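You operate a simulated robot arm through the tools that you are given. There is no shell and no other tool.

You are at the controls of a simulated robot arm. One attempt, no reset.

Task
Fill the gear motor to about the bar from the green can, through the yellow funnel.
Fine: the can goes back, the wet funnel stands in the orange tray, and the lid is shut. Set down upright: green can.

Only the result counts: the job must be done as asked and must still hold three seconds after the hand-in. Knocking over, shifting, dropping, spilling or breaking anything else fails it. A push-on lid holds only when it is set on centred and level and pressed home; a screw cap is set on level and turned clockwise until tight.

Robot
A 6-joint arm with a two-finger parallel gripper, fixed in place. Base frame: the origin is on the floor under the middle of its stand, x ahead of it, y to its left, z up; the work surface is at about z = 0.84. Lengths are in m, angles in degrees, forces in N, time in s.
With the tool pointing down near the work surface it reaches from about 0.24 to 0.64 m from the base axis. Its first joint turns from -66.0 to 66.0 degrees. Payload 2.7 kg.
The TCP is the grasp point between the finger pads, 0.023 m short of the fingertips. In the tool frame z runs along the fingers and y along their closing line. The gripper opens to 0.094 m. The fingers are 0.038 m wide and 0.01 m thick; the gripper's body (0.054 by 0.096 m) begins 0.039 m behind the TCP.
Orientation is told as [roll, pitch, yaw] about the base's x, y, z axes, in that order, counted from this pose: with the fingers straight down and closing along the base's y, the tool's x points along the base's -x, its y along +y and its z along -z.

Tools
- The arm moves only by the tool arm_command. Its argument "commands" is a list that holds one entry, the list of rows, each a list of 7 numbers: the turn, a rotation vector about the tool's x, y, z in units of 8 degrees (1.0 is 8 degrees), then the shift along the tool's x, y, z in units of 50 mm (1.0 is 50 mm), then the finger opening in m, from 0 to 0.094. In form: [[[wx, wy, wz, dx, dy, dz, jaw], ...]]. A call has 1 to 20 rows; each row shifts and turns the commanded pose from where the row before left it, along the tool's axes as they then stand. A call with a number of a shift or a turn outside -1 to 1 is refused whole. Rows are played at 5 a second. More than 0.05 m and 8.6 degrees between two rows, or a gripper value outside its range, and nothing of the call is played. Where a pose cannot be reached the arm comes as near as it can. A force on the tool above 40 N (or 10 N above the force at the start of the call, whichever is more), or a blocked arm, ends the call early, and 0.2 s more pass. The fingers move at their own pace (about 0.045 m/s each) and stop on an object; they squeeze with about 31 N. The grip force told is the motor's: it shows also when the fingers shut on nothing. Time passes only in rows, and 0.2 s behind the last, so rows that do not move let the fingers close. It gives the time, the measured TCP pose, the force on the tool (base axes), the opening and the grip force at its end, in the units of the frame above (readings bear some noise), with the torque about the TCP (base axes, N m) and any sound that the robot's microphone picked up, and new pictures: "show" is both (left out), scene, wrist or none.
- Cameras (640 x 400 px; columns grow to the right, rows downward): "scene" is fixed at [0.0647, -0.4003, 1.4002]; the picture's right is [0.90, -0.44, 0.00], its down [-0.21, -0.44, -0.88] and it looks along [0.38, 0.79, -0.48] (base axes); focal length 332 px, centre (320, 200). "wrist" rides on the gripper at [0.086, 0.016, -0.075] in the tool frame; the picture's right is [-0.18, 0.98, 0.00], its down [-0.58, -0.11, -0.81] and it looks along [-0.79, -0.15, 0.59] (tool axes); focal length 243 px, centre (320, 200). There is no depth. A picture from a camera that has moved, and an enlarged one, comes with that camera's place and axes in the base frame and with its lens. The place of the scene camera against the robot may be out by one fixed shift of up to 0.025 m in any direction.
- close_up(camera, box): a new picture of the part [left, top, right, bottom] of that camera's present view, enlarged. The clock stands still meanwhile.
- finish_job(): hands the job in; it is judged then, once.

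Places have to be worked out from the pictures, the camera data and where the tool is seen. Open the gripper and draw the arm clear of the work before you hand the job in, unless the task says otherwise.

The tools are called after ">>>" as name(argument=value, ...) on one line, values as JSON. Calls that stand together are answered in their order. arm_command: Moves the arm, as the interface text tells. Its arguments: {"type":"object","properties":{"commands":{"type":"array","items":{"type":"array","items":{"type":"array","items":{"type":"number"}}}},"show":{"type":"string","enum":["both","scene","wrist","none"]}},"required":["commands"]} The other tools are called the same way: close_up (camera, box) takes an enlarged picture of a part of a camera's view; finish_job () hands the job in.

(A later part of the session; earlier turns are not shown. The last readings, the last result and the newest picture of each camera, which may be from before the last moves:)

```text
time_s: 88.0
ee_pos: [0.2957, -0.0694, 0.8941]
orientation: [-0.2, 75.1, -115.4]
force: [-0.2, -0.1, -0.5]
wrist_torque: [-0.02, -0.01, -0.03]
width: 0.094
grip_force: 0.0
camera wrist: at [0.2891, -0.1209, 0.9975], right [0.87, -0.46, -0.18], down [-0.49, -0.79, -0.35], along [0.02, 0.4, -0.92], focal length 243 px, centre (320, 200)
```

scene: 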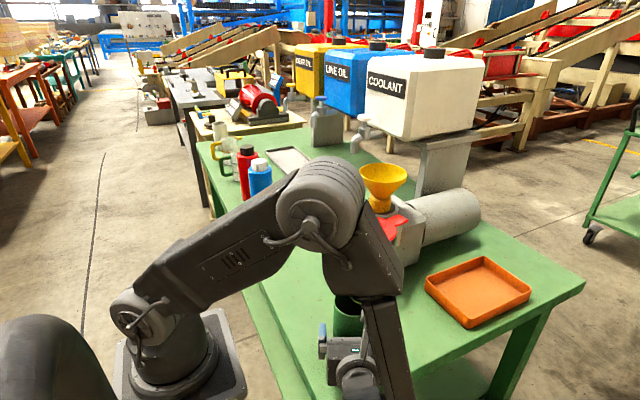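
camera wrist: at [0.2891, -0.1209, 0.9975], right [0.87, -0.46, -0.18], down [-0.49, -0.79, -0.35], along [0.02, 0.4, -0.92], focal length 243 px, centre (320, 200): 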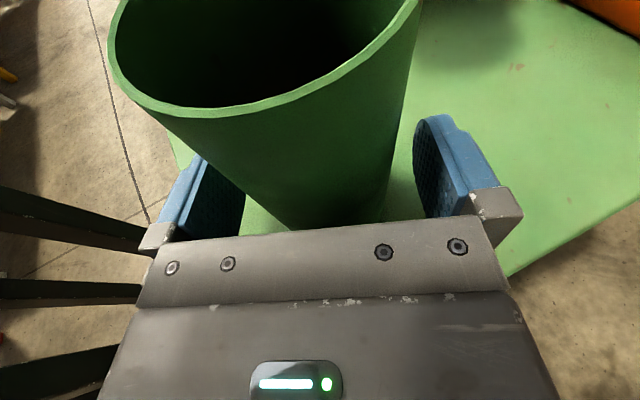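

The can stands upright and released. I'll back straight off along the tool axis, then rise and check it.

>>> arm_command(commands=[[[0, 0, 0, 0, 0, -0.4, 0.094], [0, 0, 0, 0, 0, -0.7, 0.094], [0, 0, 0, 0, 0, -0.9, 0.094], [0, 0, 0, 0.868, 0, -0.233, 0.094], [0, 0, 0, 0.868, 0, -0.233, 0.094], [0, 0, 0, 0.868, 0, -0.233, 0.094], [0, 0, 0, 0.868, 0, -0.233, 0.094], [0, 0, 0, 0, 0, 0, 0.094]]], show="both")

>>> close_up(camera="wrist", box=[280, 110, 408, 220])

```text
time_s: 89.8
ee_pos: [0.2554, -0.1559, 1.1037]
orientation: [-0.3, 75.2, -115.6]
force: [0.5, 0.8, 0.6]
wrist_torque: [-0.01, 0.0, 0.01]
width: 0.0941
grip_force: 0.1
camera wrist: at [0.2487, -0.2087, 1.2058], right [0.87, -0.46, -0.18], down [-0.49, -0.79, -0.35], along [0.02, 0.4, -0.92], focal length 243 px, centre (320, 200)
```

scene: 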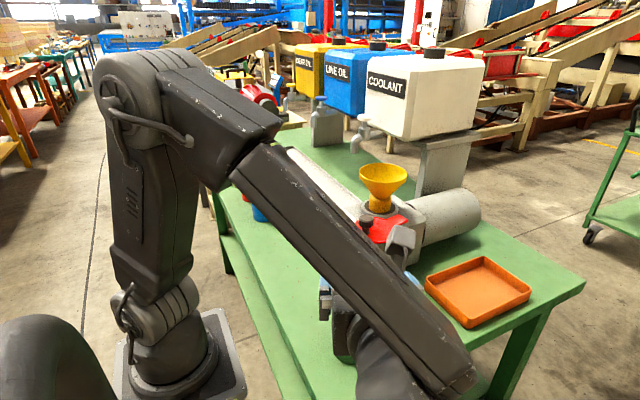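
wrist: 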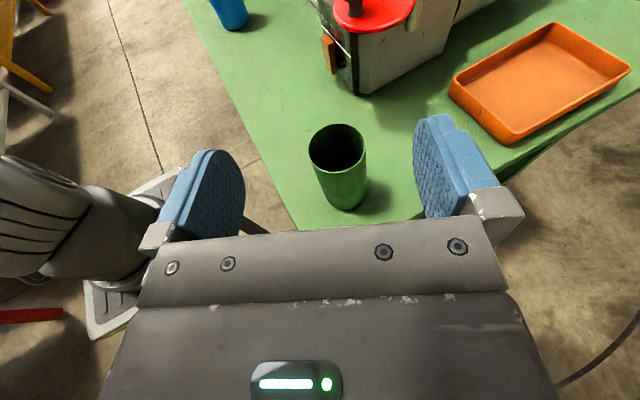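

```text
3.64 times, centred on (344, 165) of wrist
camera zoom: at [0.2487, -0.2087, 1.2058], right [0.87, -0.46, -0.18], down [-0.49, -0.79, -0.35], along [0.02, 0.4, -0.92], focal length 882 px, centre (233, 327)
```

zoom: 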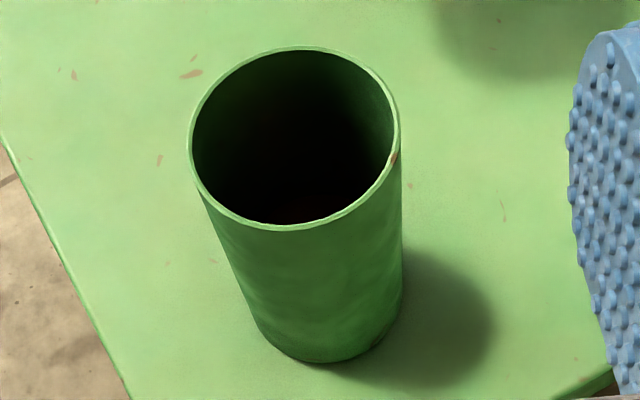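

The can is back within about a millimetre of its original spot. Next I'll take the funnel out to the tray, so I'll travel back high, turn to face +y and pitch to about 28° for a steeper regrip.

>>> arm_command(commands=[[[0, 0, 0, 0.9275, 0, -0.2485, 0.094], [0, 0, 0, 0.9275, 0, -0.2485, 0.094], [0, 0, 0, 0.179, 0.494, 0.679, 0.094], [0, 0, 0, 0.179, 0.494, 0.679, 0.094], [0, 0, 0, 0.179, 0.494, 0.679, 0.094], [0, 0, 0, 0.179, 0.494, 0.679, 0.094], [0, 0, 0, 0.179, 0.494, 0.679, 0.094], [0, 0, 0, 0.179, 0.494, 0.679, 0.094], [0.7735, 0, -0.204, 0, 0, 0, 0.094], [0.7735, 0, -0.204, 0, 0, 0, 0.094], [0.7735, 0, -0.204, 0, 0, 0, 0.094], [0.7735, 0, -0.204, 0, 0, 0, 0.094], [0, -0.825, 0, 0, 0, 0, 0.094], [0, -0.825, 0, 0, 0, 0, 0.094], [0, 0, 0, 0, 0, 0, 0.094], [0, 0, 0, 0, 0, 0, 0.094]]], show="both")

>>> close_up(camera="scene", box=[300, 260, 420, 380])

>>> close_up(camera="wrist", box=[240, 60, 480, 230])

```text
time_s: 93.2
ee_pos: [0.4775, -0.0291, 1.1963]
orientation: [-0.3, 61.9, -89.9]
force: [-0.4, 0.9, 1.3]
wrist_torque: [-0.05, -0.01, -0.03]
width: 0.094
grip_force: 0.0
camera wrist: at [0.4952, -0.0545, 1.3068], right [0.98, -0.08, -0.16], down [-0.1, -0.99, -0.13], along [-0.15, 0.15, -0.98], focal length 243 px, centre (320, 200)
```

scene: 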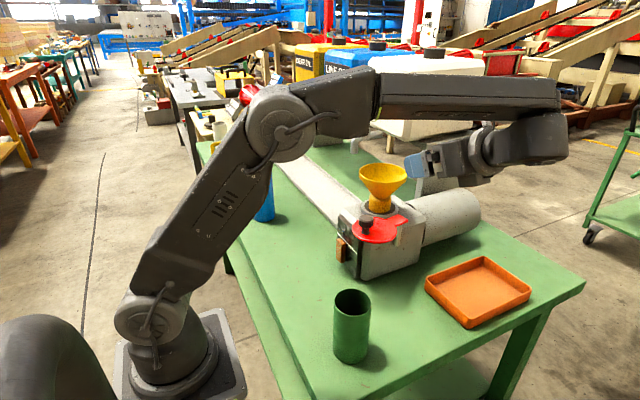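
wrist: 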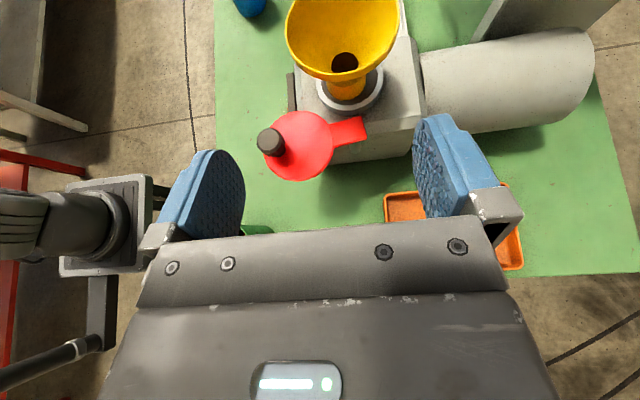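

```text
3.33 times, centred on (360, 320) of scene
camera zoom: at [0.0647, -0.4003, 1.4002], right [0.9, -0.44, 0.0], down [-0.21, -0.44, -0.88], along [0.38, 0.79, -0.48], focal length 1105 px, centre (187, -200)
```

zoom: 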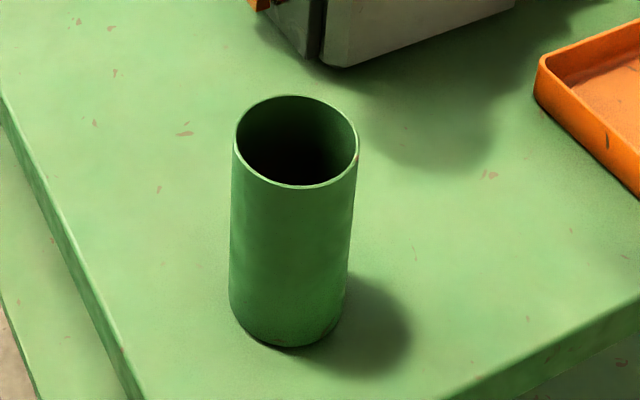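

```text
2.35 times, centred on (360, 145) of wrist
camera zoom: at [0.4952, -0.0545, 1.3068], right [0.98, -0.08, -0.16], down [-0.1, -0.99, -0.13], along [-0.15, 0.15, -0.98], focal length 571 px, centre (226, 329)
```

zoom: 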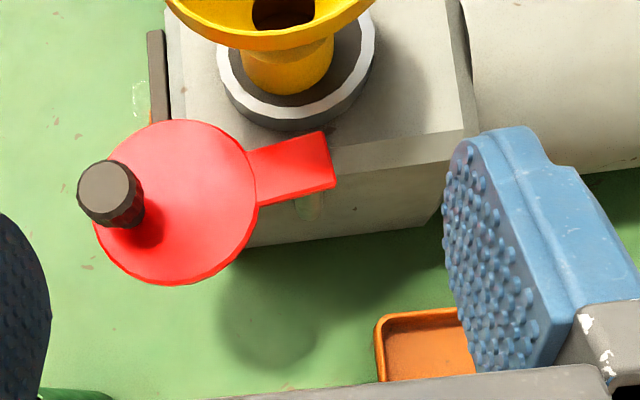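

The scene close-up confirms the can is back in place. From this top view the collar is at about (0.502, 0.150), the funnel axis at (0.4975, 0.1485), and the lid pivots near (0.505, 0.072). I'll move to 9 cm behind the funnel ring for the regrip.

>>> arm_command(commands=[[[0, 0, 0, -0.371, 0.1, 0.6415, 0.094], [0, 0, 0, -0.371, 0.1, 0.6415, 0.094], [0, 0, 0, -0.371, 0.1, 0.6415, 0.094], [0, 0, 0, -0.371, 0.1, 0.6415, 0.094], [0, 0, 0, 0, 0, 0, 0.094], [0, 0, 0, 0, 0, 0, 0.094]]], show="both")

>>> close_up(camera="scene", box=[345, 150, 473, 230])

```text
time_s: 94.6
ee_pos: [0.4976, 0.05, 1.0711]
orientation: [-0.3, 61.9, -89.8]
force: [-0.4, -0.4, -0.7]
wrist_torque: [-0.01, -0.01, 0.02]
width: 0.0939
grip_force: 0.1
camera wrist: at [0.5149, 0.0244, 1.1812], right [0.98, -0.08, -0.16], down [-0.1, -0.99, -0.13], along [-0.15, 0.15, -0.98], focal length 243 px, centre (320, 200)
```

scene: 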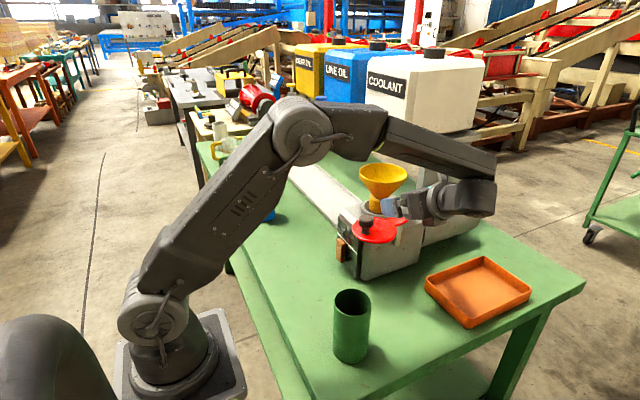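
wrist: 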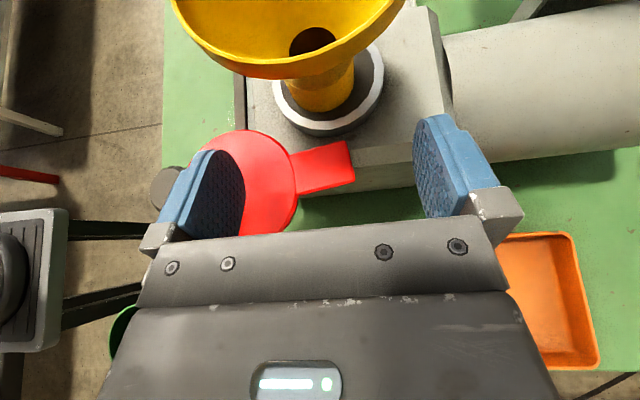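

```text
5.00 times, centred on (409, 190) of scene
camera zoom: at [0.0647, -0.4003, 1.4002], right [0.9, -0.44, 0.0], down [-0.21, -0.44, -0.88], along [0.38, 0.79, -0.48], focal length 1658 px, centre (-125, 250)
```

zoom: 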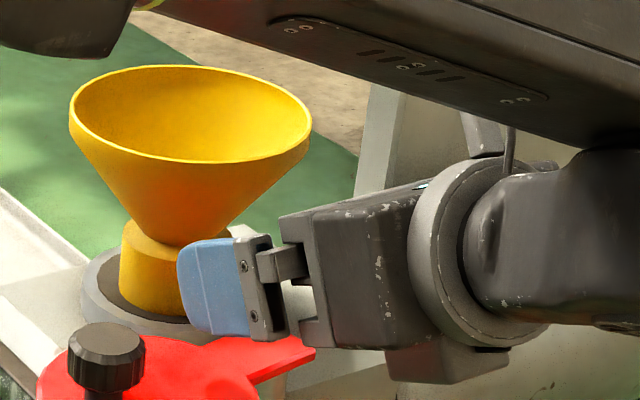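

The alignment looks good, with the ring centred between the fingers. I'll advance 9 cm along the tool axis, watching the force.

>>> arm_command(commands=[[[0, 0, 0, 0, 0, 0.6, 0.094], [0, 0, 0, 0, 0, 0.5, 0.094], [0, 0, 0, 0, 0, 0.4, 0.094], [0, 0, 0, 0, 0, 0.25, 0.094], [0, 0, 0, 0, 0, 0, 0.094]]], show="both")

>>> close_up(camera="scene", box=[345, 160, 441, 220])

```text
time_s: 95.6
ee_pos: [0.4993, 0.1195, 1.0334]
orientation: [0.6, 61.8, -89.5]
force: [0.0, -8.5, 6.4]
wrist_torque: [-0.3, 0.24, 0.03]
width: 0.0933
grip_force: 0.0
stopped in row 5: the force on the tool passed its limit at 50 N (the readings are from after the stop); the commanded pose is now the measured one
camera wrist: at [0.5149, 0.0948, 1.1449], right [0.98, -0.09, -0.16], down [-0.11, -0.99, -0.13], along [-0.14, 0.15, -0.98], focal length 243 px, centre (320, 200)
```

scene: 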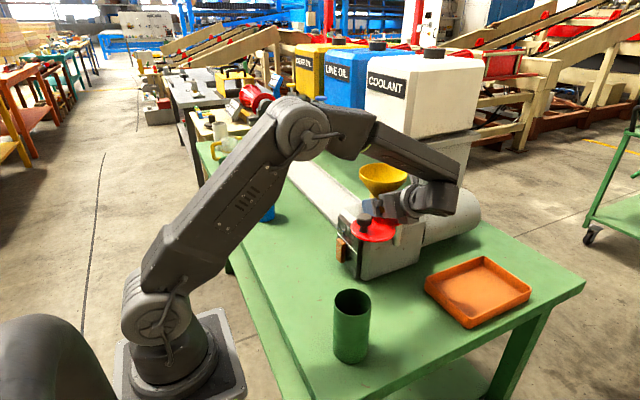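
wrist: 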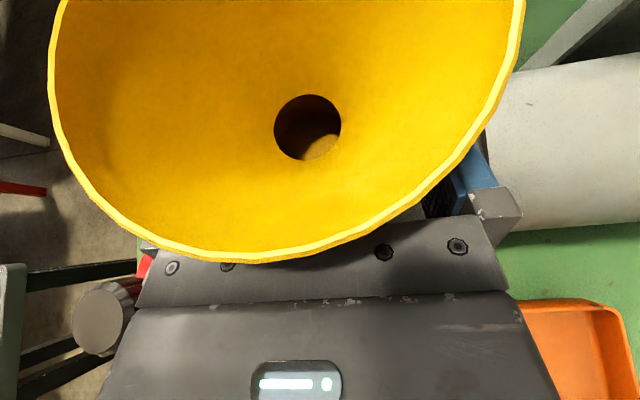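

```text
6.67 times, centred on (393, 190) of scene
camera zoom: at [0.0646, -0.4006, 1.4001], right [0.9, -0.44, 0.0], down [-0.21, -0.43, -0.88], along [0.38, 0.79, -0.48], focal length 2210 px, centre (-167, 267)
```

zoom: 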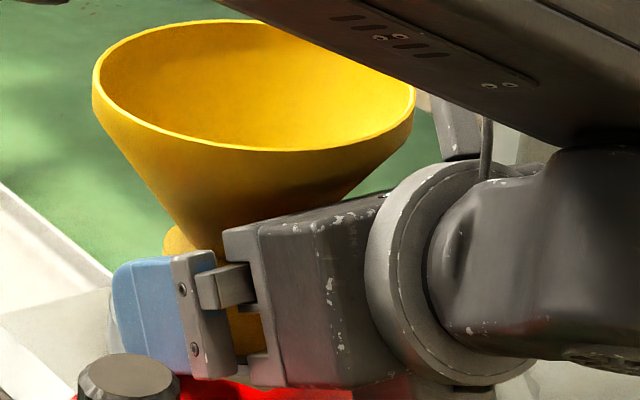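

The call stopped on contact at the fingertip undersides. The collar rim stands about 5 mm above the disc and the open fingers hit it, though the funnel hasn't moved. I'll back off 3 cm and flatten the pitch to 25° for a slightly higher grip.

>>> arm_command(commands=[[[0, 0, 0, 0, 0, -0.3, 0.094], [0, 0, 0, 0, 0, -0.4, 0.094], [0, 0.375, 0, 0, 0, 0, 0.094], [0, 0, 0, 0, 0, 0, 0.094], [0, 0, 0, 0, 0, 0, 0.094]]], show="wrist")

>>> close_up(camera="scene", box=[345, 160, 441, 220])

```text
time_s: 96.8
ee_pos: [0.4981, 0.0905, 1.0509]
orientation: [0.4, 64.9, -89.5]
force: [-0.9, -0.1, -0.4]
wrist_torque: [-0.01, -0.02, 0.01]
width: 0.0938
grip_force: 0.1
camera wrist: at [0.514, 0.0589, 1.1597], right [0.98, -0.08, -0.16], down [-0.11, -0.98, -0.18], along [-0.15, 0.2, -0.97], focal length 243 px, centre (320, 200)
```

wrist: 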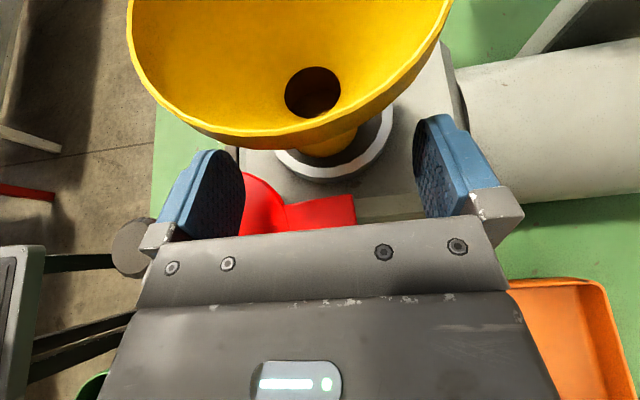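

```text
6.67 times, centred on (393, 190) of scene
camera zoom: at [0.0647, -0.4003, 1.4002], right [0.9, -0.44, 0.0], down [-0.21, -0.44, -0.88], along [0.38, 0.79, -0.48], focal length 2210 px, centre (-167, 267)
```

zoom: 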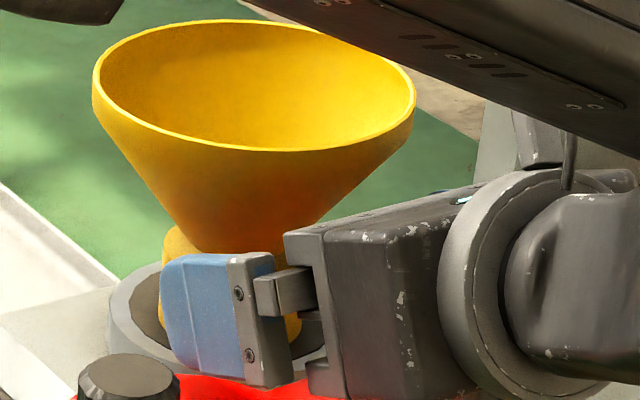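

The funnel is unmoved, and the grasp point now lies straight ahead along the tool axis about 41 mm away. I'll advance gently.

>>> arm_command(commands=[[[0, 0, 0, 0.01, -0.026, 0.35, 0.09], [0, 0, 0, 0, 0, 0.28, 0.09], [0, 0, 0, 0, 0, 0.14, 0.09], [0, 0, 0, 0, 0, 0, 0.09]]], show="wrist")

>>> close_up(camera="scene", box=[345, 160, 441, 220])

```text
time_s: 97.6
ee_pos: [0.4971, 0.12, 1.0351]
orientation: [1.0, 64.5, -89.5]
force: [-2.9, -6.7, 4.5]
wrist_torque: [-0.42, 0.06, -0.21]
width: 0.0898
grip_force: 0.1
stopped in row 4: the force on the tool passed its limit at 45 N (the readings are from after the stop); the commanded pose is now the measured one
camera wrist: at [0.5128, 0.0894, 1.1455], right [0.98, -0.08, -0.16], down [-0.11, -0.98, -0.18], along [-0.14, 0.19, -0.97], focal length 243 px, centre (320, 200)
```

wrist: 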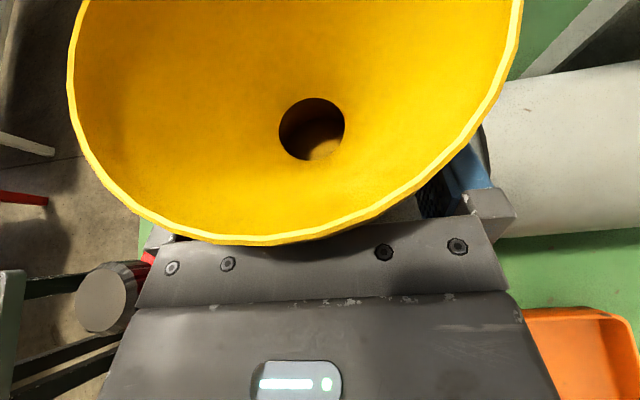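

```text
6.67 times, centred on (393, 190) of scene
camera zoom: at [0.0646, -0.4005, 1.4001], right [0.9, -0.44, 0.0], down [-0.21, -0.43, -0.88], along [0.38, 0.79, -0.48], focal length 2210 px, centre (-167, 267)
```

zoom: 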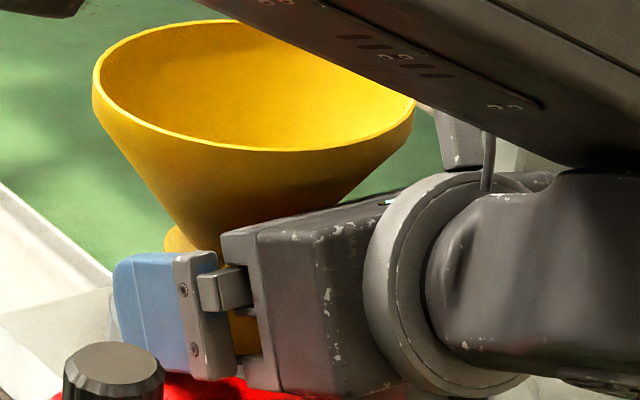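

The contact is the gripper's underside box on the lid's tab near its pin, which nudged the lid slightly towards closed; the funnel itself hasn't moved. The first placing pose, from about azimuth 118°, was free of the tab. I'll retreat, rise and reorient for an approach from that side with a 20° pitch.

>>> arm_command(commands=[[[0, 0, 0, 0, 0, -0.5, 0.09], [0, 0, 0, 0, 0, -0.8, 0.09], [0, 0, 0, 0.85, 0, -0.4, 0.09], [0.125, 0.6875, 0, 0, 0, 0, 0.09], [0.558, 0, -0.203, 0, 0, 0, 0.09], [0.558, 0, -0.203, 0, 0, 0, 0.09], [0, 0, 0, 0, 0, 0, 0.09], [0, 0, 0, 0, 0, 0, 0.09]]], show="both")

>>> close_up(camera="scene", box=[330, 160, 458, 240])

>>> close_up(camera="wrist", box=[130, 60, 450, 250])

```text
time_s: 99.4
ee_pos: [0.4952, 0.0623, 1.1113]
orientation: [0.0, 70.1, -79.8]
force: [-0.6, -0.2, -0.5]
wrist_torque: [-0.01, -0.01, 0.01]
width: 0.0901
grip_force: 0.0
camera wrist: at [0.5197, 0.0256, 1.2169], right [0.98, 0.11, -0.17], down [0.06, -0.96, -0.27], along [-0.2, 0.25, -0.95], focal length 243 px, centre (320, 200)
```

scene: 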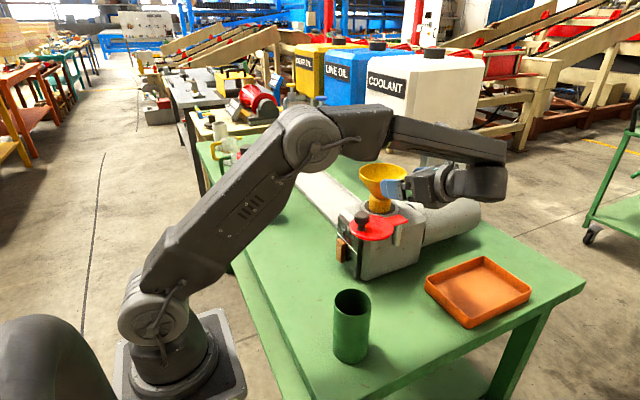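
wrist: 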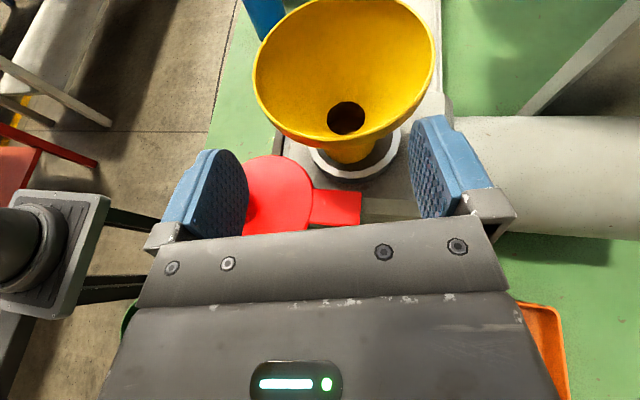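

```text
5.00 times, centred on (394, 200) of scene
camera zoom: at [0.0647, -0.4003, 1.4002], right [0.9, -0.44, 0.0], down [-0.21, -0.44, -0.88], along [0.38, 0.79, -0.48], focal length 1658 px, centre (-50, 200)
```

zoom: 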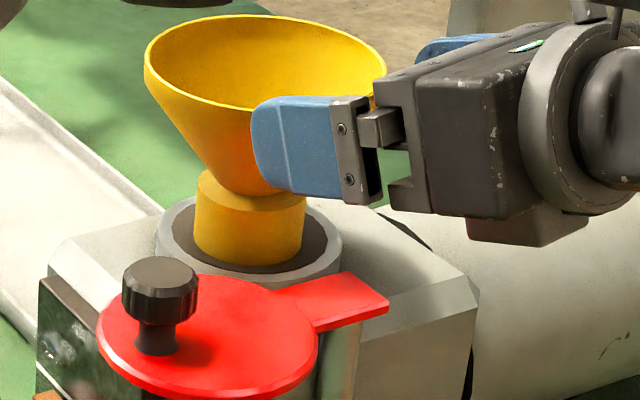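

```text
2.00 times, centred on (290, 155) of wrist
camera zoom: at [0.5197, 0.0256, 1.2169], right [0.98, 0.11, -0.17], down [0.06, -0.96, -0.27], along [-0.2, 0.25, -0.95], focal length 485 px, centre (380, 290)
```

zoom: 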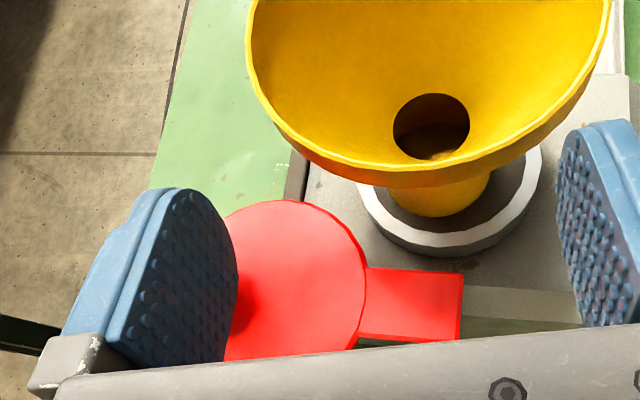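

The lid has turned only about 10°, and the funnel is still at about (0.496, 0.1487). I'll descend behind it, then move in while rotating to azimuth 119° so the gripper's underside passes to the right of the tab, starting with the first part.

>>> arm_command(commands=[[[0, 0, 0, -0.492, 0.162, -0.015, 0.086], [0, 0, 0, -0.492, 0.162, -0.015, 0.086], [0.5875, 0, -0.2138, 0, 0, 0, 0.086], [0, 0, 0, 0, 0.174, 0.418, 0.086], [0.5875, 0, -0.2138, 0, 0, 0, 0.086], [0, 0, 0, 0, 0.144, 0.42, 0.086], [0, 0, 0, 0, 0, 0, 0.086]]], show="both")

>>> close_up(camera="scene", box=[330, 160, 458, 240])

```text
time_s: 101.0
ee_pos: [0.5185, 0.0894, 1.0507]
orientation: [0.0, 70.1, -69.9]
force: [-0.3, 0.0, -1.3]
wrist_torque: [0.01, -0.02, -0.01]
width: 0.0859
grip_force: 0.0
camera wrist: at [0.5476, 0.0561, 1.1561], right [0.94, 0.28, -0.17], down [0.23, -0.93, -0.27], along [-0.24, 0.22, -0.95], focal length 243 px, centre (320, 200)
```

scene: 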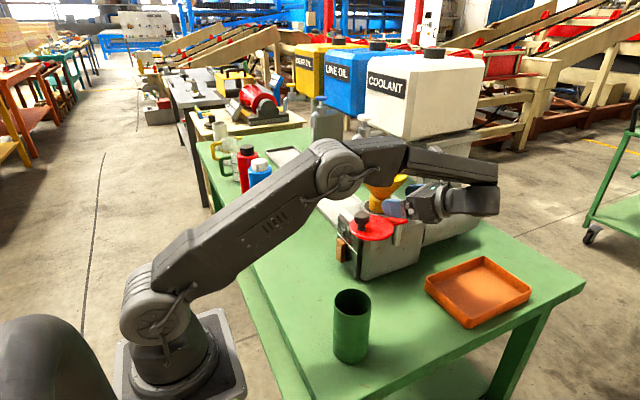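
wrist: 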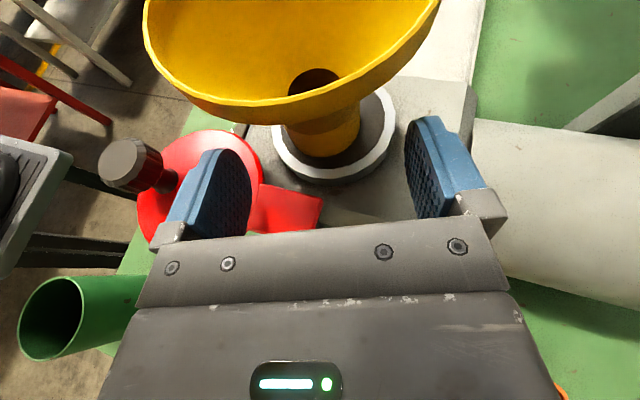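

```text
5.00 times, centred on (394, 200) of scene
camera zoom: at [0.0647, -0.4003, 1.4002], right [0.9, -0.44, 0.0], down [-0.21, -0.44, -0.88], along [0.38, 0.79, -0.48], focal length 1658 px, centre (-50, 200)
```

zoom: 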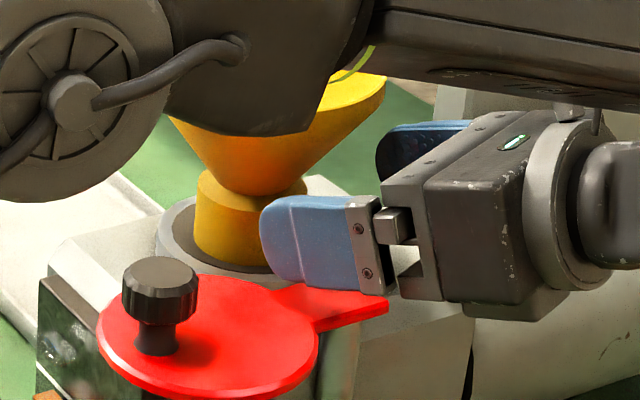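

W2 was reached cleanly, with the underside box to the right of the tab's end. I'll continue with the next two waypoints.

>>> arm_command(commands=[[[0.5875, 0, -0.2138, 0, 0, 0, 0.086], [0, 0, 0, 0, 0.11, 0.314, 0.086], [0.47, 0, -0.171, 0, 0, 0, 0.086], [0, 0, 0, 0, 0.066, 0.317, 0.086], [0, 0, 0, 0, 0, 0, 0.086]]], show="both")

>>> close_up(camera="scene", box=[345, 180, 441, 240])

```text
time_s: 102.2
ee_pos: [0.5134, 0.1205, 1.0405]
orientation: [0.0, 70.1, -60.8]
force: [-0.5, 0.6, 0.3]
wrist_torque: [-0.02, 0.0, 0.0]
width: 0.0861
grip_force: 0.0
camera wrist: at [0.5476, 0.0922, 1.1466], right [0.89, 0.43, -0.17], down [0.37, -0.89, -0.27], along [-0.27, 0.18, -0.95], focal length 243 px, centre (320, 200)
```

scene: 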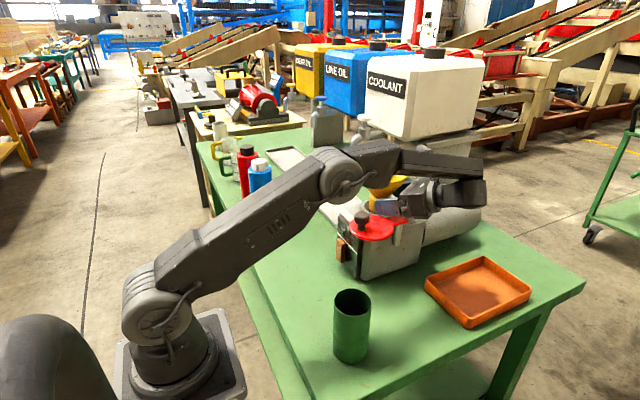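
wrist: 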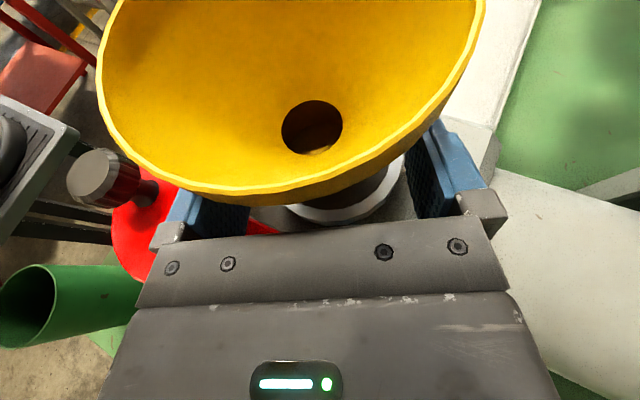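

```text
6.67 times, centred on (393, 210) of scene
camera zoom: at [0.0647, -0.4003, 1.4002], right [0.9, -0.44, 0.0], down [-0.21, -0.44, -0.88], along [0.38, 0.79, -0.48], focal length 2210 px, centre (-167, 133)
```

zoom: 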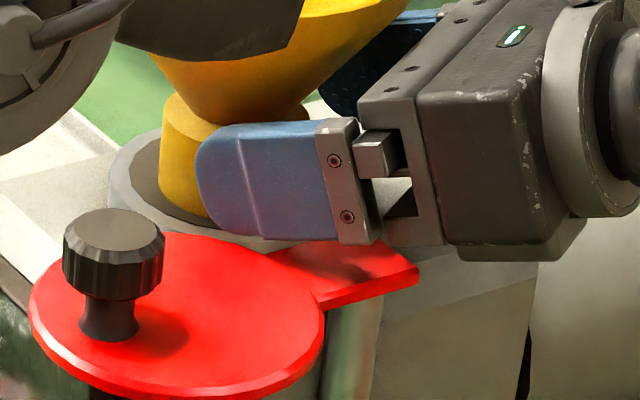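

Clear so far: the box is about 13 mm to the right of the tab's end, and the funnel axis is 33 mm ahead. I'll advance the last 16 mm with a 2 mm lateral correction.

>>> arm_command(commands=[[[0, 0, 0, 0, -0.04, 0.17, 0.086], [0, 0, 0, 0, 0, 0.15, 0.086], [0, 0, 0, 0, 0, 0, 0.086]]], show="wrist")

>>> close_up(camera="scene", box=[345, 180, 441, 240])

```text
time_s: 103.0
ee_pos: [0.5042, 0.1312, 1.0337]
orientation: [0.1, 70.0, -60.6]
force: [1.5, -3.5, 6.4]
wrist_torque: [-0.24, 0.23, 0.22]
width: 0.0852
grip_force: 0.0
camera wrist: at [0.5381, 0.1031, 1.1409], right [0.89, 0.43, -0.17], down [0.37, -0.89, -0.27], along [-0.27, 0.18, -0.95], focal length 243 px, centre (320, 200)
```

wrist: 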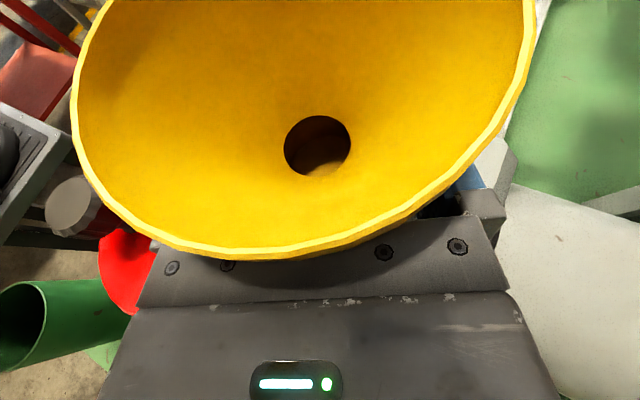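

```text
6.67 times, centred on (393, 210) of scene
camera zoom: at [0.0647, -0.4004, 1.4002], right [0.9, -0.44, 0.0], down [-0.21, -0.44, -0.88], along [0.38, 0.79, -0.48], focal length 2210 px, centre (-167, 133)
```

zoom: 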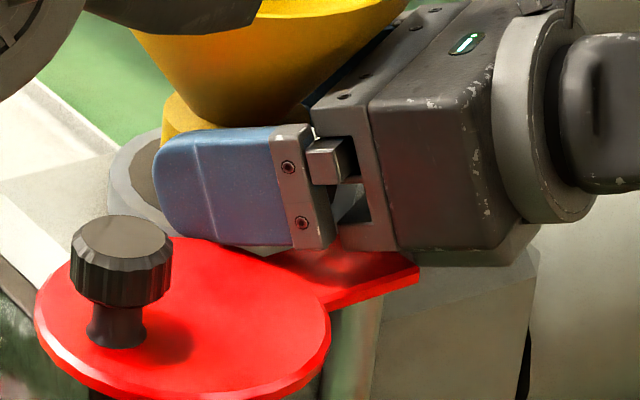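

Light contact of about 6 N comes from the left finger's mount resting on the lid's edge. I'm at the grasp position with the axis 20 mm ahead, and closing moves that finger off the lid. I'll rise 1.5 mm and close.

>>> arm_command(commands=[[[0, 0, 0, 0.03, 0, -0.011, 0.086], [0, 0, 0, 0, 0, 0, 0.06], [0, 0, 0, 0, 0, 0, 0.03], [0, 0, 0, 0, 0, 0, 0.03], [0, 0, 0, 0, 0, 0, 0.03], [0, 0, 0, 0, 0, 0, 0.03], [0, 0, 0, 0, 0, 0, 0.03]]], show="wrist")

>>> close_up(camera="scene", box=[345, 180, 441, 240])

```text
time_s: 104.6
ee_pos: [0.5044, 0.1317, 1.0357]
orientation: [0.0, 70.0, -60.7]
force: [0.2, 0.3, -0.2]
wrist_torque: [0.02, 0.0, 0.01]
width: 0.0507
grip_force: 30.6
camera wrist: at [0.5383, 0.1034, 1.1417], right [0.89, 0.43, -0.17], down [0.37, -0.89, -0.27], along [-0.27, 0.18, -0.95], focal length 243 px, centre (320, 200)
```

wrist: 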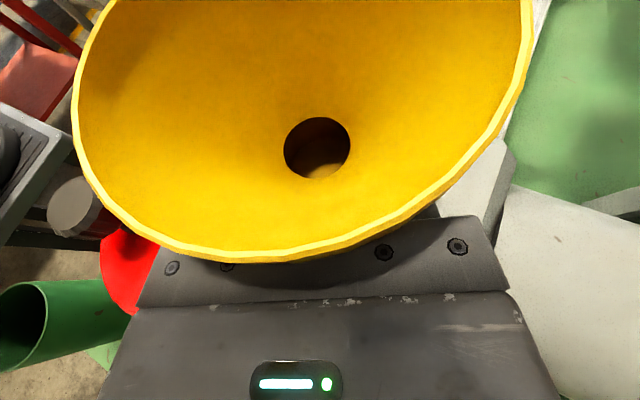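

```text
6.67 times, centred on (393, 210) of scene
camera zoom: at [0.0647, -0.4003, 1.4002], right [0.9, -0.44, 0.0], down [-0.21, -0.44, -0.88], along [0.38, 0.79, -0.48], focal length 2210 px, centre (-167, 133)
```

zoom: 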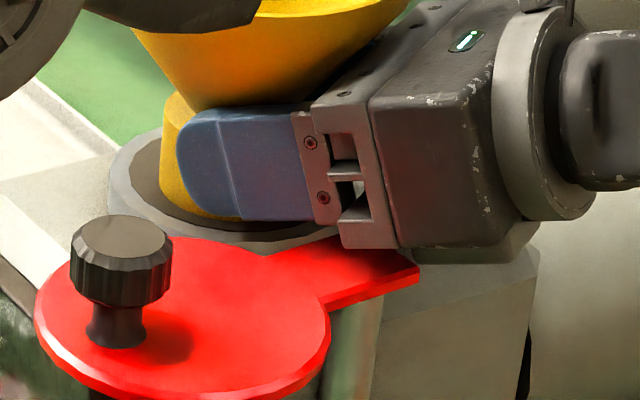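

The ring is gripped (50.7 mm) with no other contact. I'll lift the funnel straight up out of the collar.

>>> arm_command(commands=[[[0, 0, 0, 0.2, 0, -0.073, 0.03], [0, 0, 0, 0.4, 0, -0.146, 0.03], [0, 0, 0, 0.6, 0, -0.218, 0.03], [0, 0, 0, 0.7, 0, -0.255, 0.03], [0, 0, 0, 0, 0, 0, 0.03], [0, 0, 0, 0, 0, 0, 0.03]]], show="both")

>>> close_up(camera="scene", box=[330, 150, 458, 240])

>>> close_up(camera="scene", box=[330, 226, 366, 270])

```text
time_s: 106.0
ee_pos: [0.5051, 0.1297, 1.1381]
orientation: [0.0, 70.1, -60.7]
force: [1.2, 0.0, -0.7]
wrist_torque: [-0.02, 0.01, -0.01]
width: 0.0507
grip_force: 30.9
camera wrist: at [0.5386, 0.1018, 1.2441], right [0.89, 0.43, -0.17], down [0.37, -0.89, -0.27], along [-0.27, 0.18, -0.95], focal length 243 px, centre (320, 200)
```

scene: 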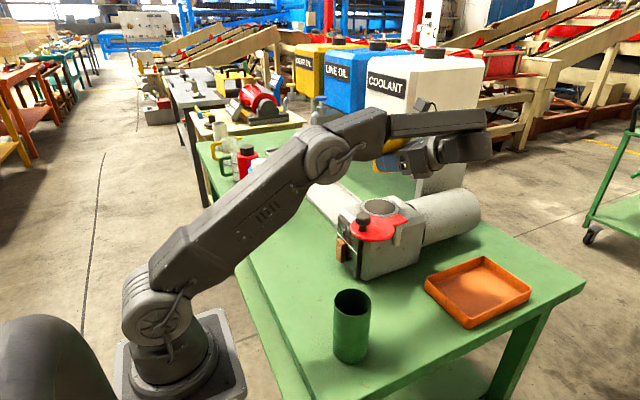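
wrist: 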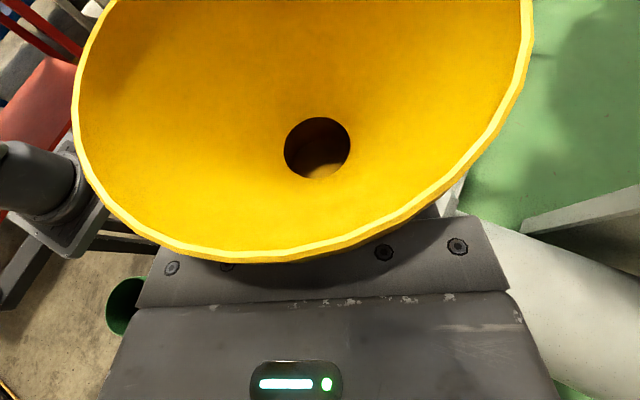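

```text
4.44 times, centred on (394, 195) of scene
camera zoom: at [0.0647, -0.4003, 1.4002], right [0.9, -0.44, 0.0], down [-0.21, -0.44, -0.88], along [0.38, 0.79, -0.48], focal length 1474 px, centre (-9, 222)
```

zoom: 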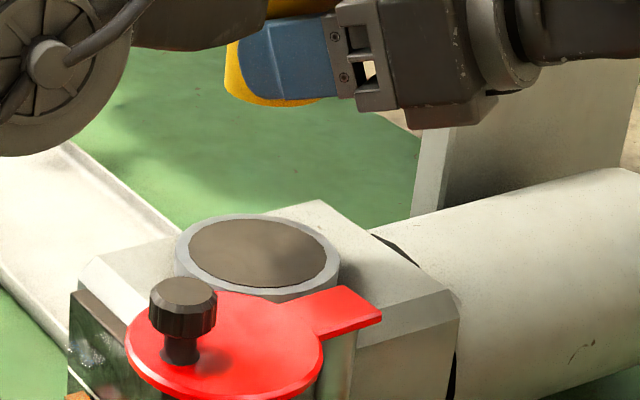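

```text
9.09 times, centred on (348, 248) of scene
camera zoom: at [0.0647, -0.4003, 1.4002], right [0.9, -0.44, 0.0], down [-0.21, -0.44, -0.88], along [0.38, 0.79, -0.48], focal length 3014 px, centre (66, -236)
```

zoom: 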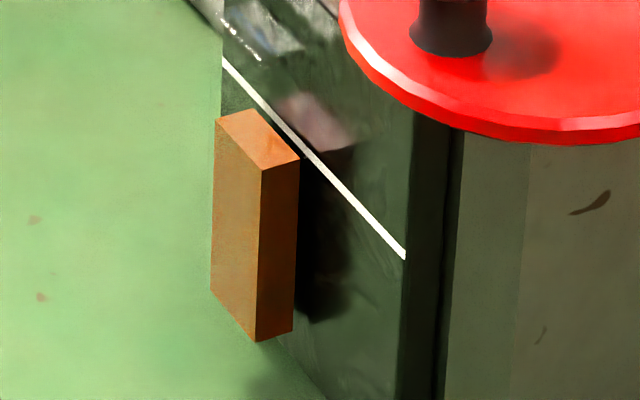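

The funnel is out cleanly, with no drips visible and the level still at the bar. I'll turn the tool to face about +y and carry the funnel level over towards the tray.

>>> arm_command(commands=[[[-0.759, 0, 0.276, 0, 0, 0, 0.03], [-0.759, 0, 0.276, 0, 0, 0, 0.03], [-0.759, 0, 0.276, 0, 0, 0, 0.03], [-0.759, 0, 0.276, 0, 0, 0, 0.03], [-0.759, 0, 0.276, 0, 0, 0, 0.03], [0, 0, 0, -0.243, 0.301, -0.667, 0.03], [0, 0, 0, -0.243, 0.301, -0.667, 0.03], [0, 0, 0, -0.243, 0.301, -0.667, 0.03], [0, 0, 0, -0.243, 0.301, -0.667, 0.03], [0, 0, 0, -0.243, 0.301, -0.667, 0.03], [0, 0, 0, -0.243, 0.301, -0.667, 0.03], [0, 0, 0, 0, 0, 0, 0.03], [0, 0, 0, 0, 0, 0, 0.03]]], show="both")

```text
time_s: 108.8
ee_pos: [0.5832, -0.0854, 1.1367]
orientation: [-0.2, 70.1, -93.3]
force: [-0.2, -1.0, -0.7]
wrist_torque: [0.0, 0.02, -0.02]
width: 0.0505
grip_force: 31.7
camera wrist: at [0.5974, -0.1277, 1.2432], right [0.98, -0.12, -0.17], down [-0.16, -0.95, -0.27], along [-0.13, 0.29, -0.95], focal length 243 px, centre (320, 200)
```

scene: 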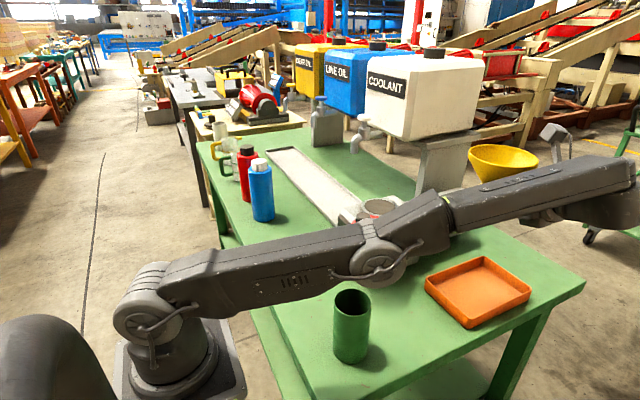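
wrist: 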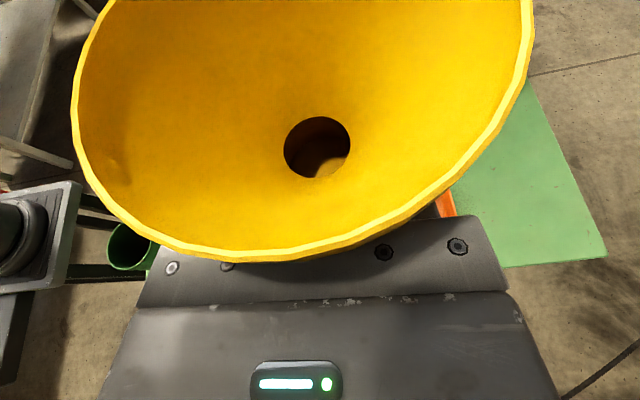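

The funnel hovers over the near part of the tray, which I put at x 0.546–0.74, y −0.128–0.003. The arm is almost stretched but the elbow is still high, so I'll shift 4 mm in −y and lower to z ≈ 0.96 as a first step.

>>> arm_command(commands=[[[0, 0, 0, -0.839, 0, 0.284, 0.03], [0, 0, 0, -0.839, 0, 0.284, 0.03], [0, 0, 0, -0.839, 0, 0.284, 0.03], [0, 0, 0, -0.839, 0, 0.284, 0.03], [0, 0, 0, 0, 0, 0, 0.03], [0, 0, 0, 0, 0, 0, 0.03]]], show="both")

>>> close_up(camera="scene", box=[400, 190, 560, 340])

```text
time_s: 110.2
ee_pos: [0.5823, -0.0893, 0.9596]
orientation: [-0.1, 70.1, -93.1]
force: [-0.8, -0.5, -0.8]
wrist_torque: [0.01, 0.0, -0.01]
width: 0.0506
grip_force: 30.8
camera wrist: at [0.5972, -0.1313, 1.0656], right [0.98, -0.12, -0.17], down [-0.16, -0.95, -0.27], along [-0.13, 0.29, -0.95], focal length 243 px, centre (320, 200)
```

scene: 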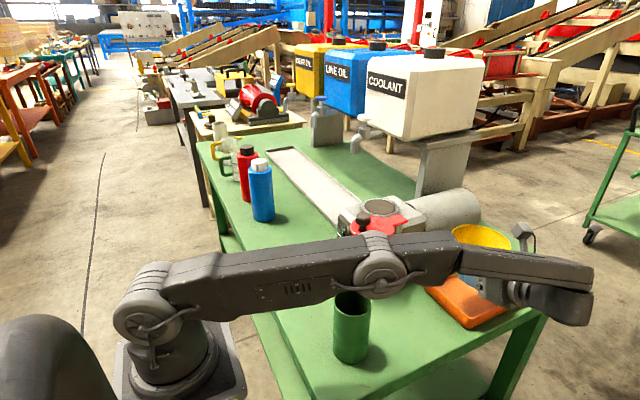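
wrist: 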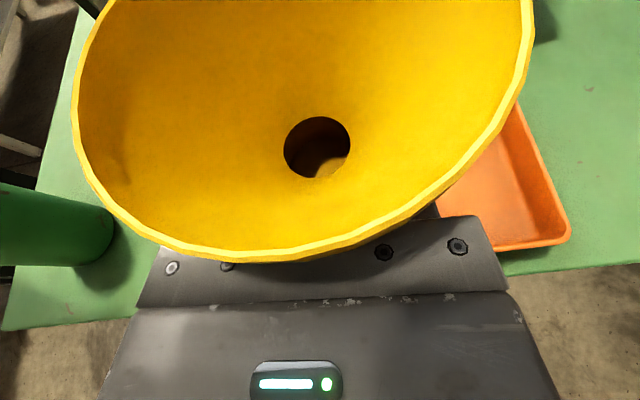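

```text
2.67 times, centred on (480, 265) of scene
camera zoom: at [0.0647, -0.4003, 1.4002], right [0.9, -0.44, 0.0], down [-0.21, -0.44, -0.88], along [0.38, 0.79, -0.48], focal length 884 px, centre (-107, 27)
```

zoom: 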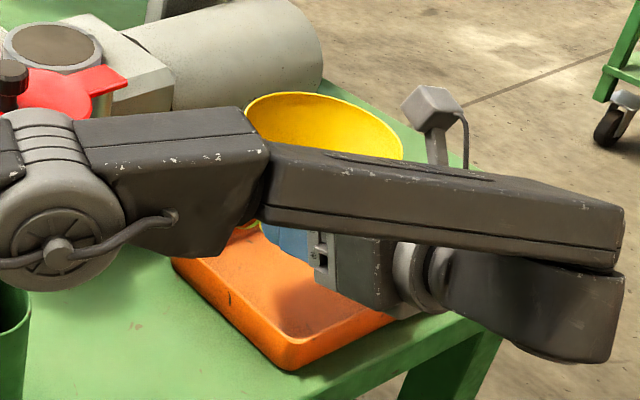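

The funnel axis is at about (0.583, −0.070) above the tray and the elbow stays well above the can. I'll lower 6 cm more to roughly 15 mm above the tray floor.

>>> arm_command(commands=[[[0, 0, 0, -0.56, 0, 0.204, 0.03], [0, 0, 0, -0.56, 0, 0.204, 0.03], [0, 0, 0, 0, 0, 0, 0.03], [0, 0, 0, 0, 0, 0, 0.03]]], show="both")

>>> close_up(camera="scene", box=[400, 220, 528, 320])

```text
time_s: 111.2
ee_pos: [0.5822, -0.0883, 0.8989]
orientation: [0.0, 70.1, -93.2]
force: [-0.2, 0.5, -0.5]
wrist_torque: [-0.02, -0.01, -0.01]
width: 0.0506
grip_force: 30.7
camera wrist: at [0.5966, -0.1297, 1.007], right [0.98, -0.12, -0.17], down [-0.16, -0.95, -0.27], along [-0.13, 0.29, -0.95], focal length 243 px, centre (320, 200)
```

scene: 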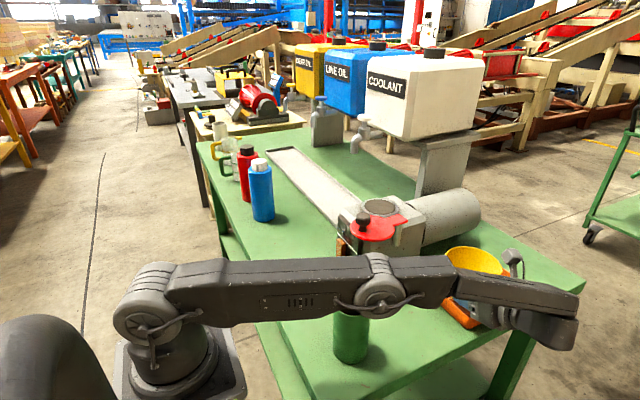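
wrist: 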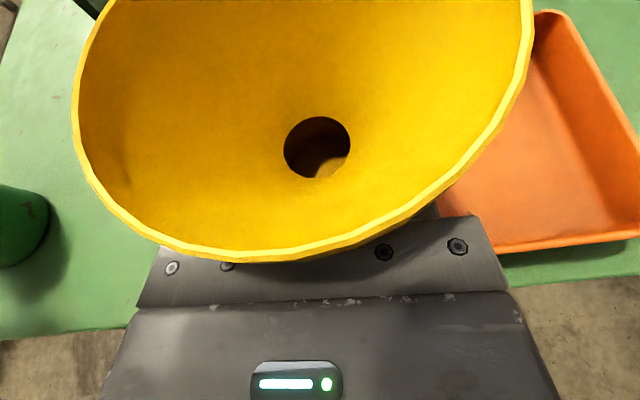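

```text
4.00 times, centred on (464, 270) of scene
camera zoom: at [0.0647, -0.4003, 1.4002], right [0.9, -0.44, 0.0], down [-0.21, -0.44, -0.88], along [0.38, 0.79, -0.48], focal length 1326 px, centre (-256, -80)
```

zoom: 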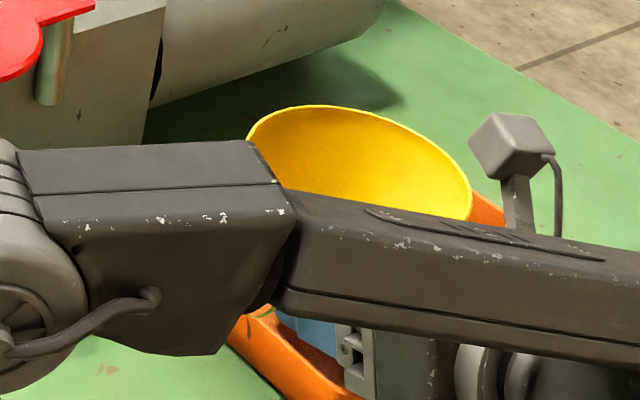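

The −y tray wall passes just in front of the gripper body as planned, and the elbow still clears the can by several centimetres. I'll lower another 8 mm and check forces.

>>> arm_command(commands=[[[0, 0, 0, -0.094, 0, 0.034, 0.03], [0, 0, 0, -0.056, 0, 0.0205, 0.03], [0, 0, 0, 0, 0, 0, 0.03]]], show="wrist")

```text
time_s: 112.0
ee_pos: [0.582, -0.0891, 0.8939]
orientation: [0.3, 70.0, -92.7]
force: [-3.6, 1.5, 15.0]
wrist_torque: [-0.01, 0.67, -0.03]
width: 0.0503
grip_force: 30.6
camera wrist: at [0.5968, -0.1305, 1.0006], right [0.98, -0.11, -0.17], down [-0.16, -0.95, -0.27], along [-0.13, 0.29, -0.95], focal length 243 px, centre (320, 200)
```

wrist: 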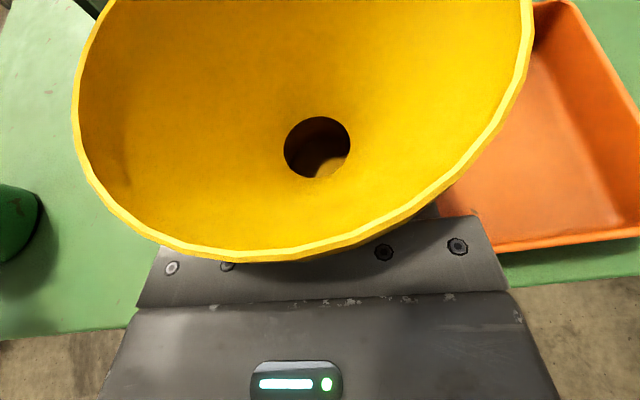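

The 15 N contact is the left finger landing on the tray's near wall (x ≈ 0.546). I'll raise 10 mm and shift 12 mm in +x so the finger goes inside the tray.

>>> arm_command(commands=[[[0, 0, 0, 0.188, 0, -0.068, 0.03], [0, 0, 0, 0, 0.24, 0, 0.03], [0, 0, 0, 0, 0, 0, 0.03], [0, 0, 0, 0, 0, 0, 0.03]]], show="both")

```text
time_s: 113.0
ee_pos: [0.5936, -0.0894, 0.9061]
orientation: [1.1, 69.9, -92.2]
force: [-0.4, 0.9, -0.6]
wrist_torque: [-0.05, 0.0, -0.01]
width: 0.0504
grip_force: 30.7
camera wrist: at [0.6073, -0.1316, 1.0127], right [0.98, -0.12, -0.17], down [-0.16, -0.95, -0.27], along [-0.13, 0.29, -0.95], focal length 243 px, centre (320, 200)
```

scene: 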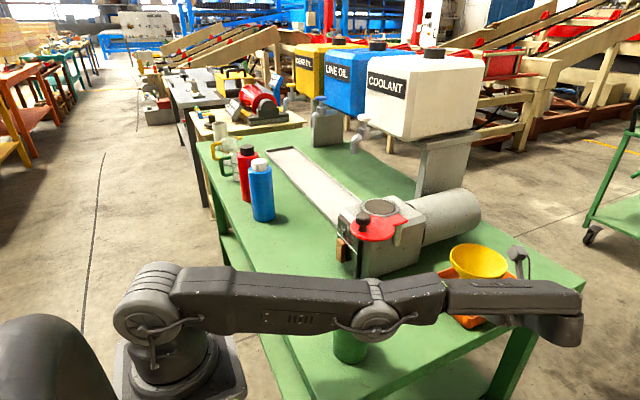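
wrist: 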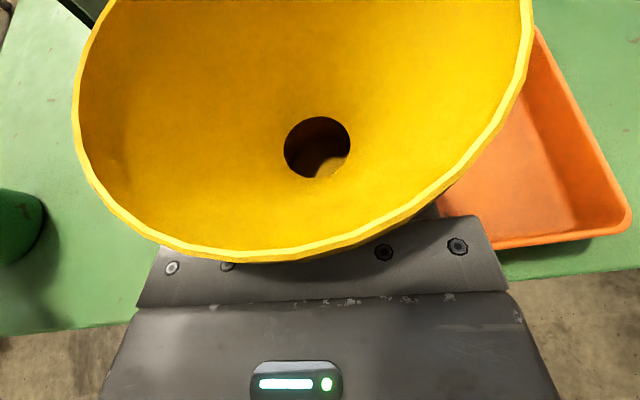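

The arm is nearly straight and the elbow has dropped close to the can. I'll look closely there before going any lower.

>>> close_up(camera="scene", box=[300, 270, 428, 380])

>>> close_up(camera="wrist", box=[0, 150, 160, 300])

```text
3.64 times, centred on (364, 325) of scene
camera zoom: at [0.0643, -0.4005, 1.4002], right [0.9, -0.44, 0.0], down [-0.21, -0.43, -0.88], along [0.38, 0.79, -0.48], focal length 1206 px, centre (160, -254)
```

zoom: 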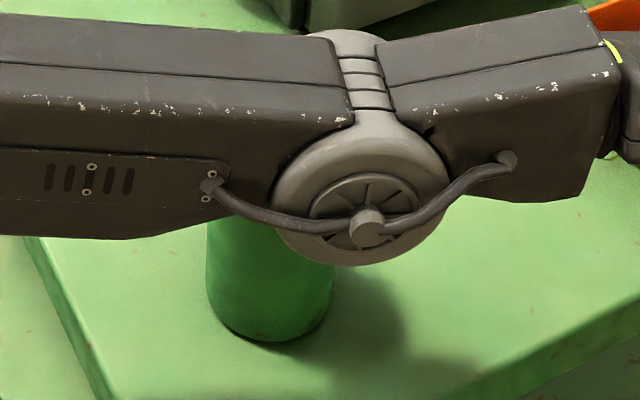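

```text
2.67 times, centred on (80, 225) of wrist
camera zoom: at [0.6073, -0.1316, 1.0127], right [0.98, -0.12, -0.17], down [-0.16, -0.95, -0.27], along [-0.13, 0.29, -0.95], focal length 647 px, centre (960, 133)
```

zoom: 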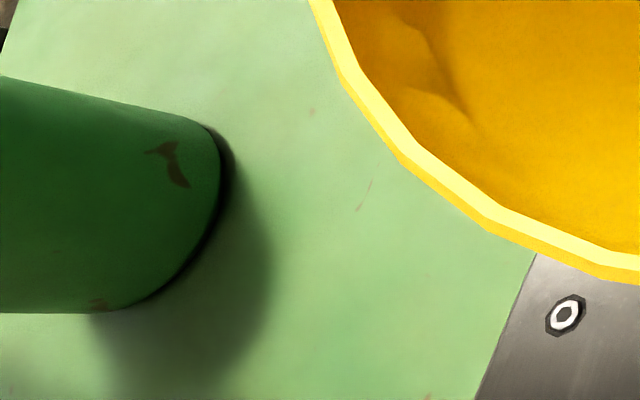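

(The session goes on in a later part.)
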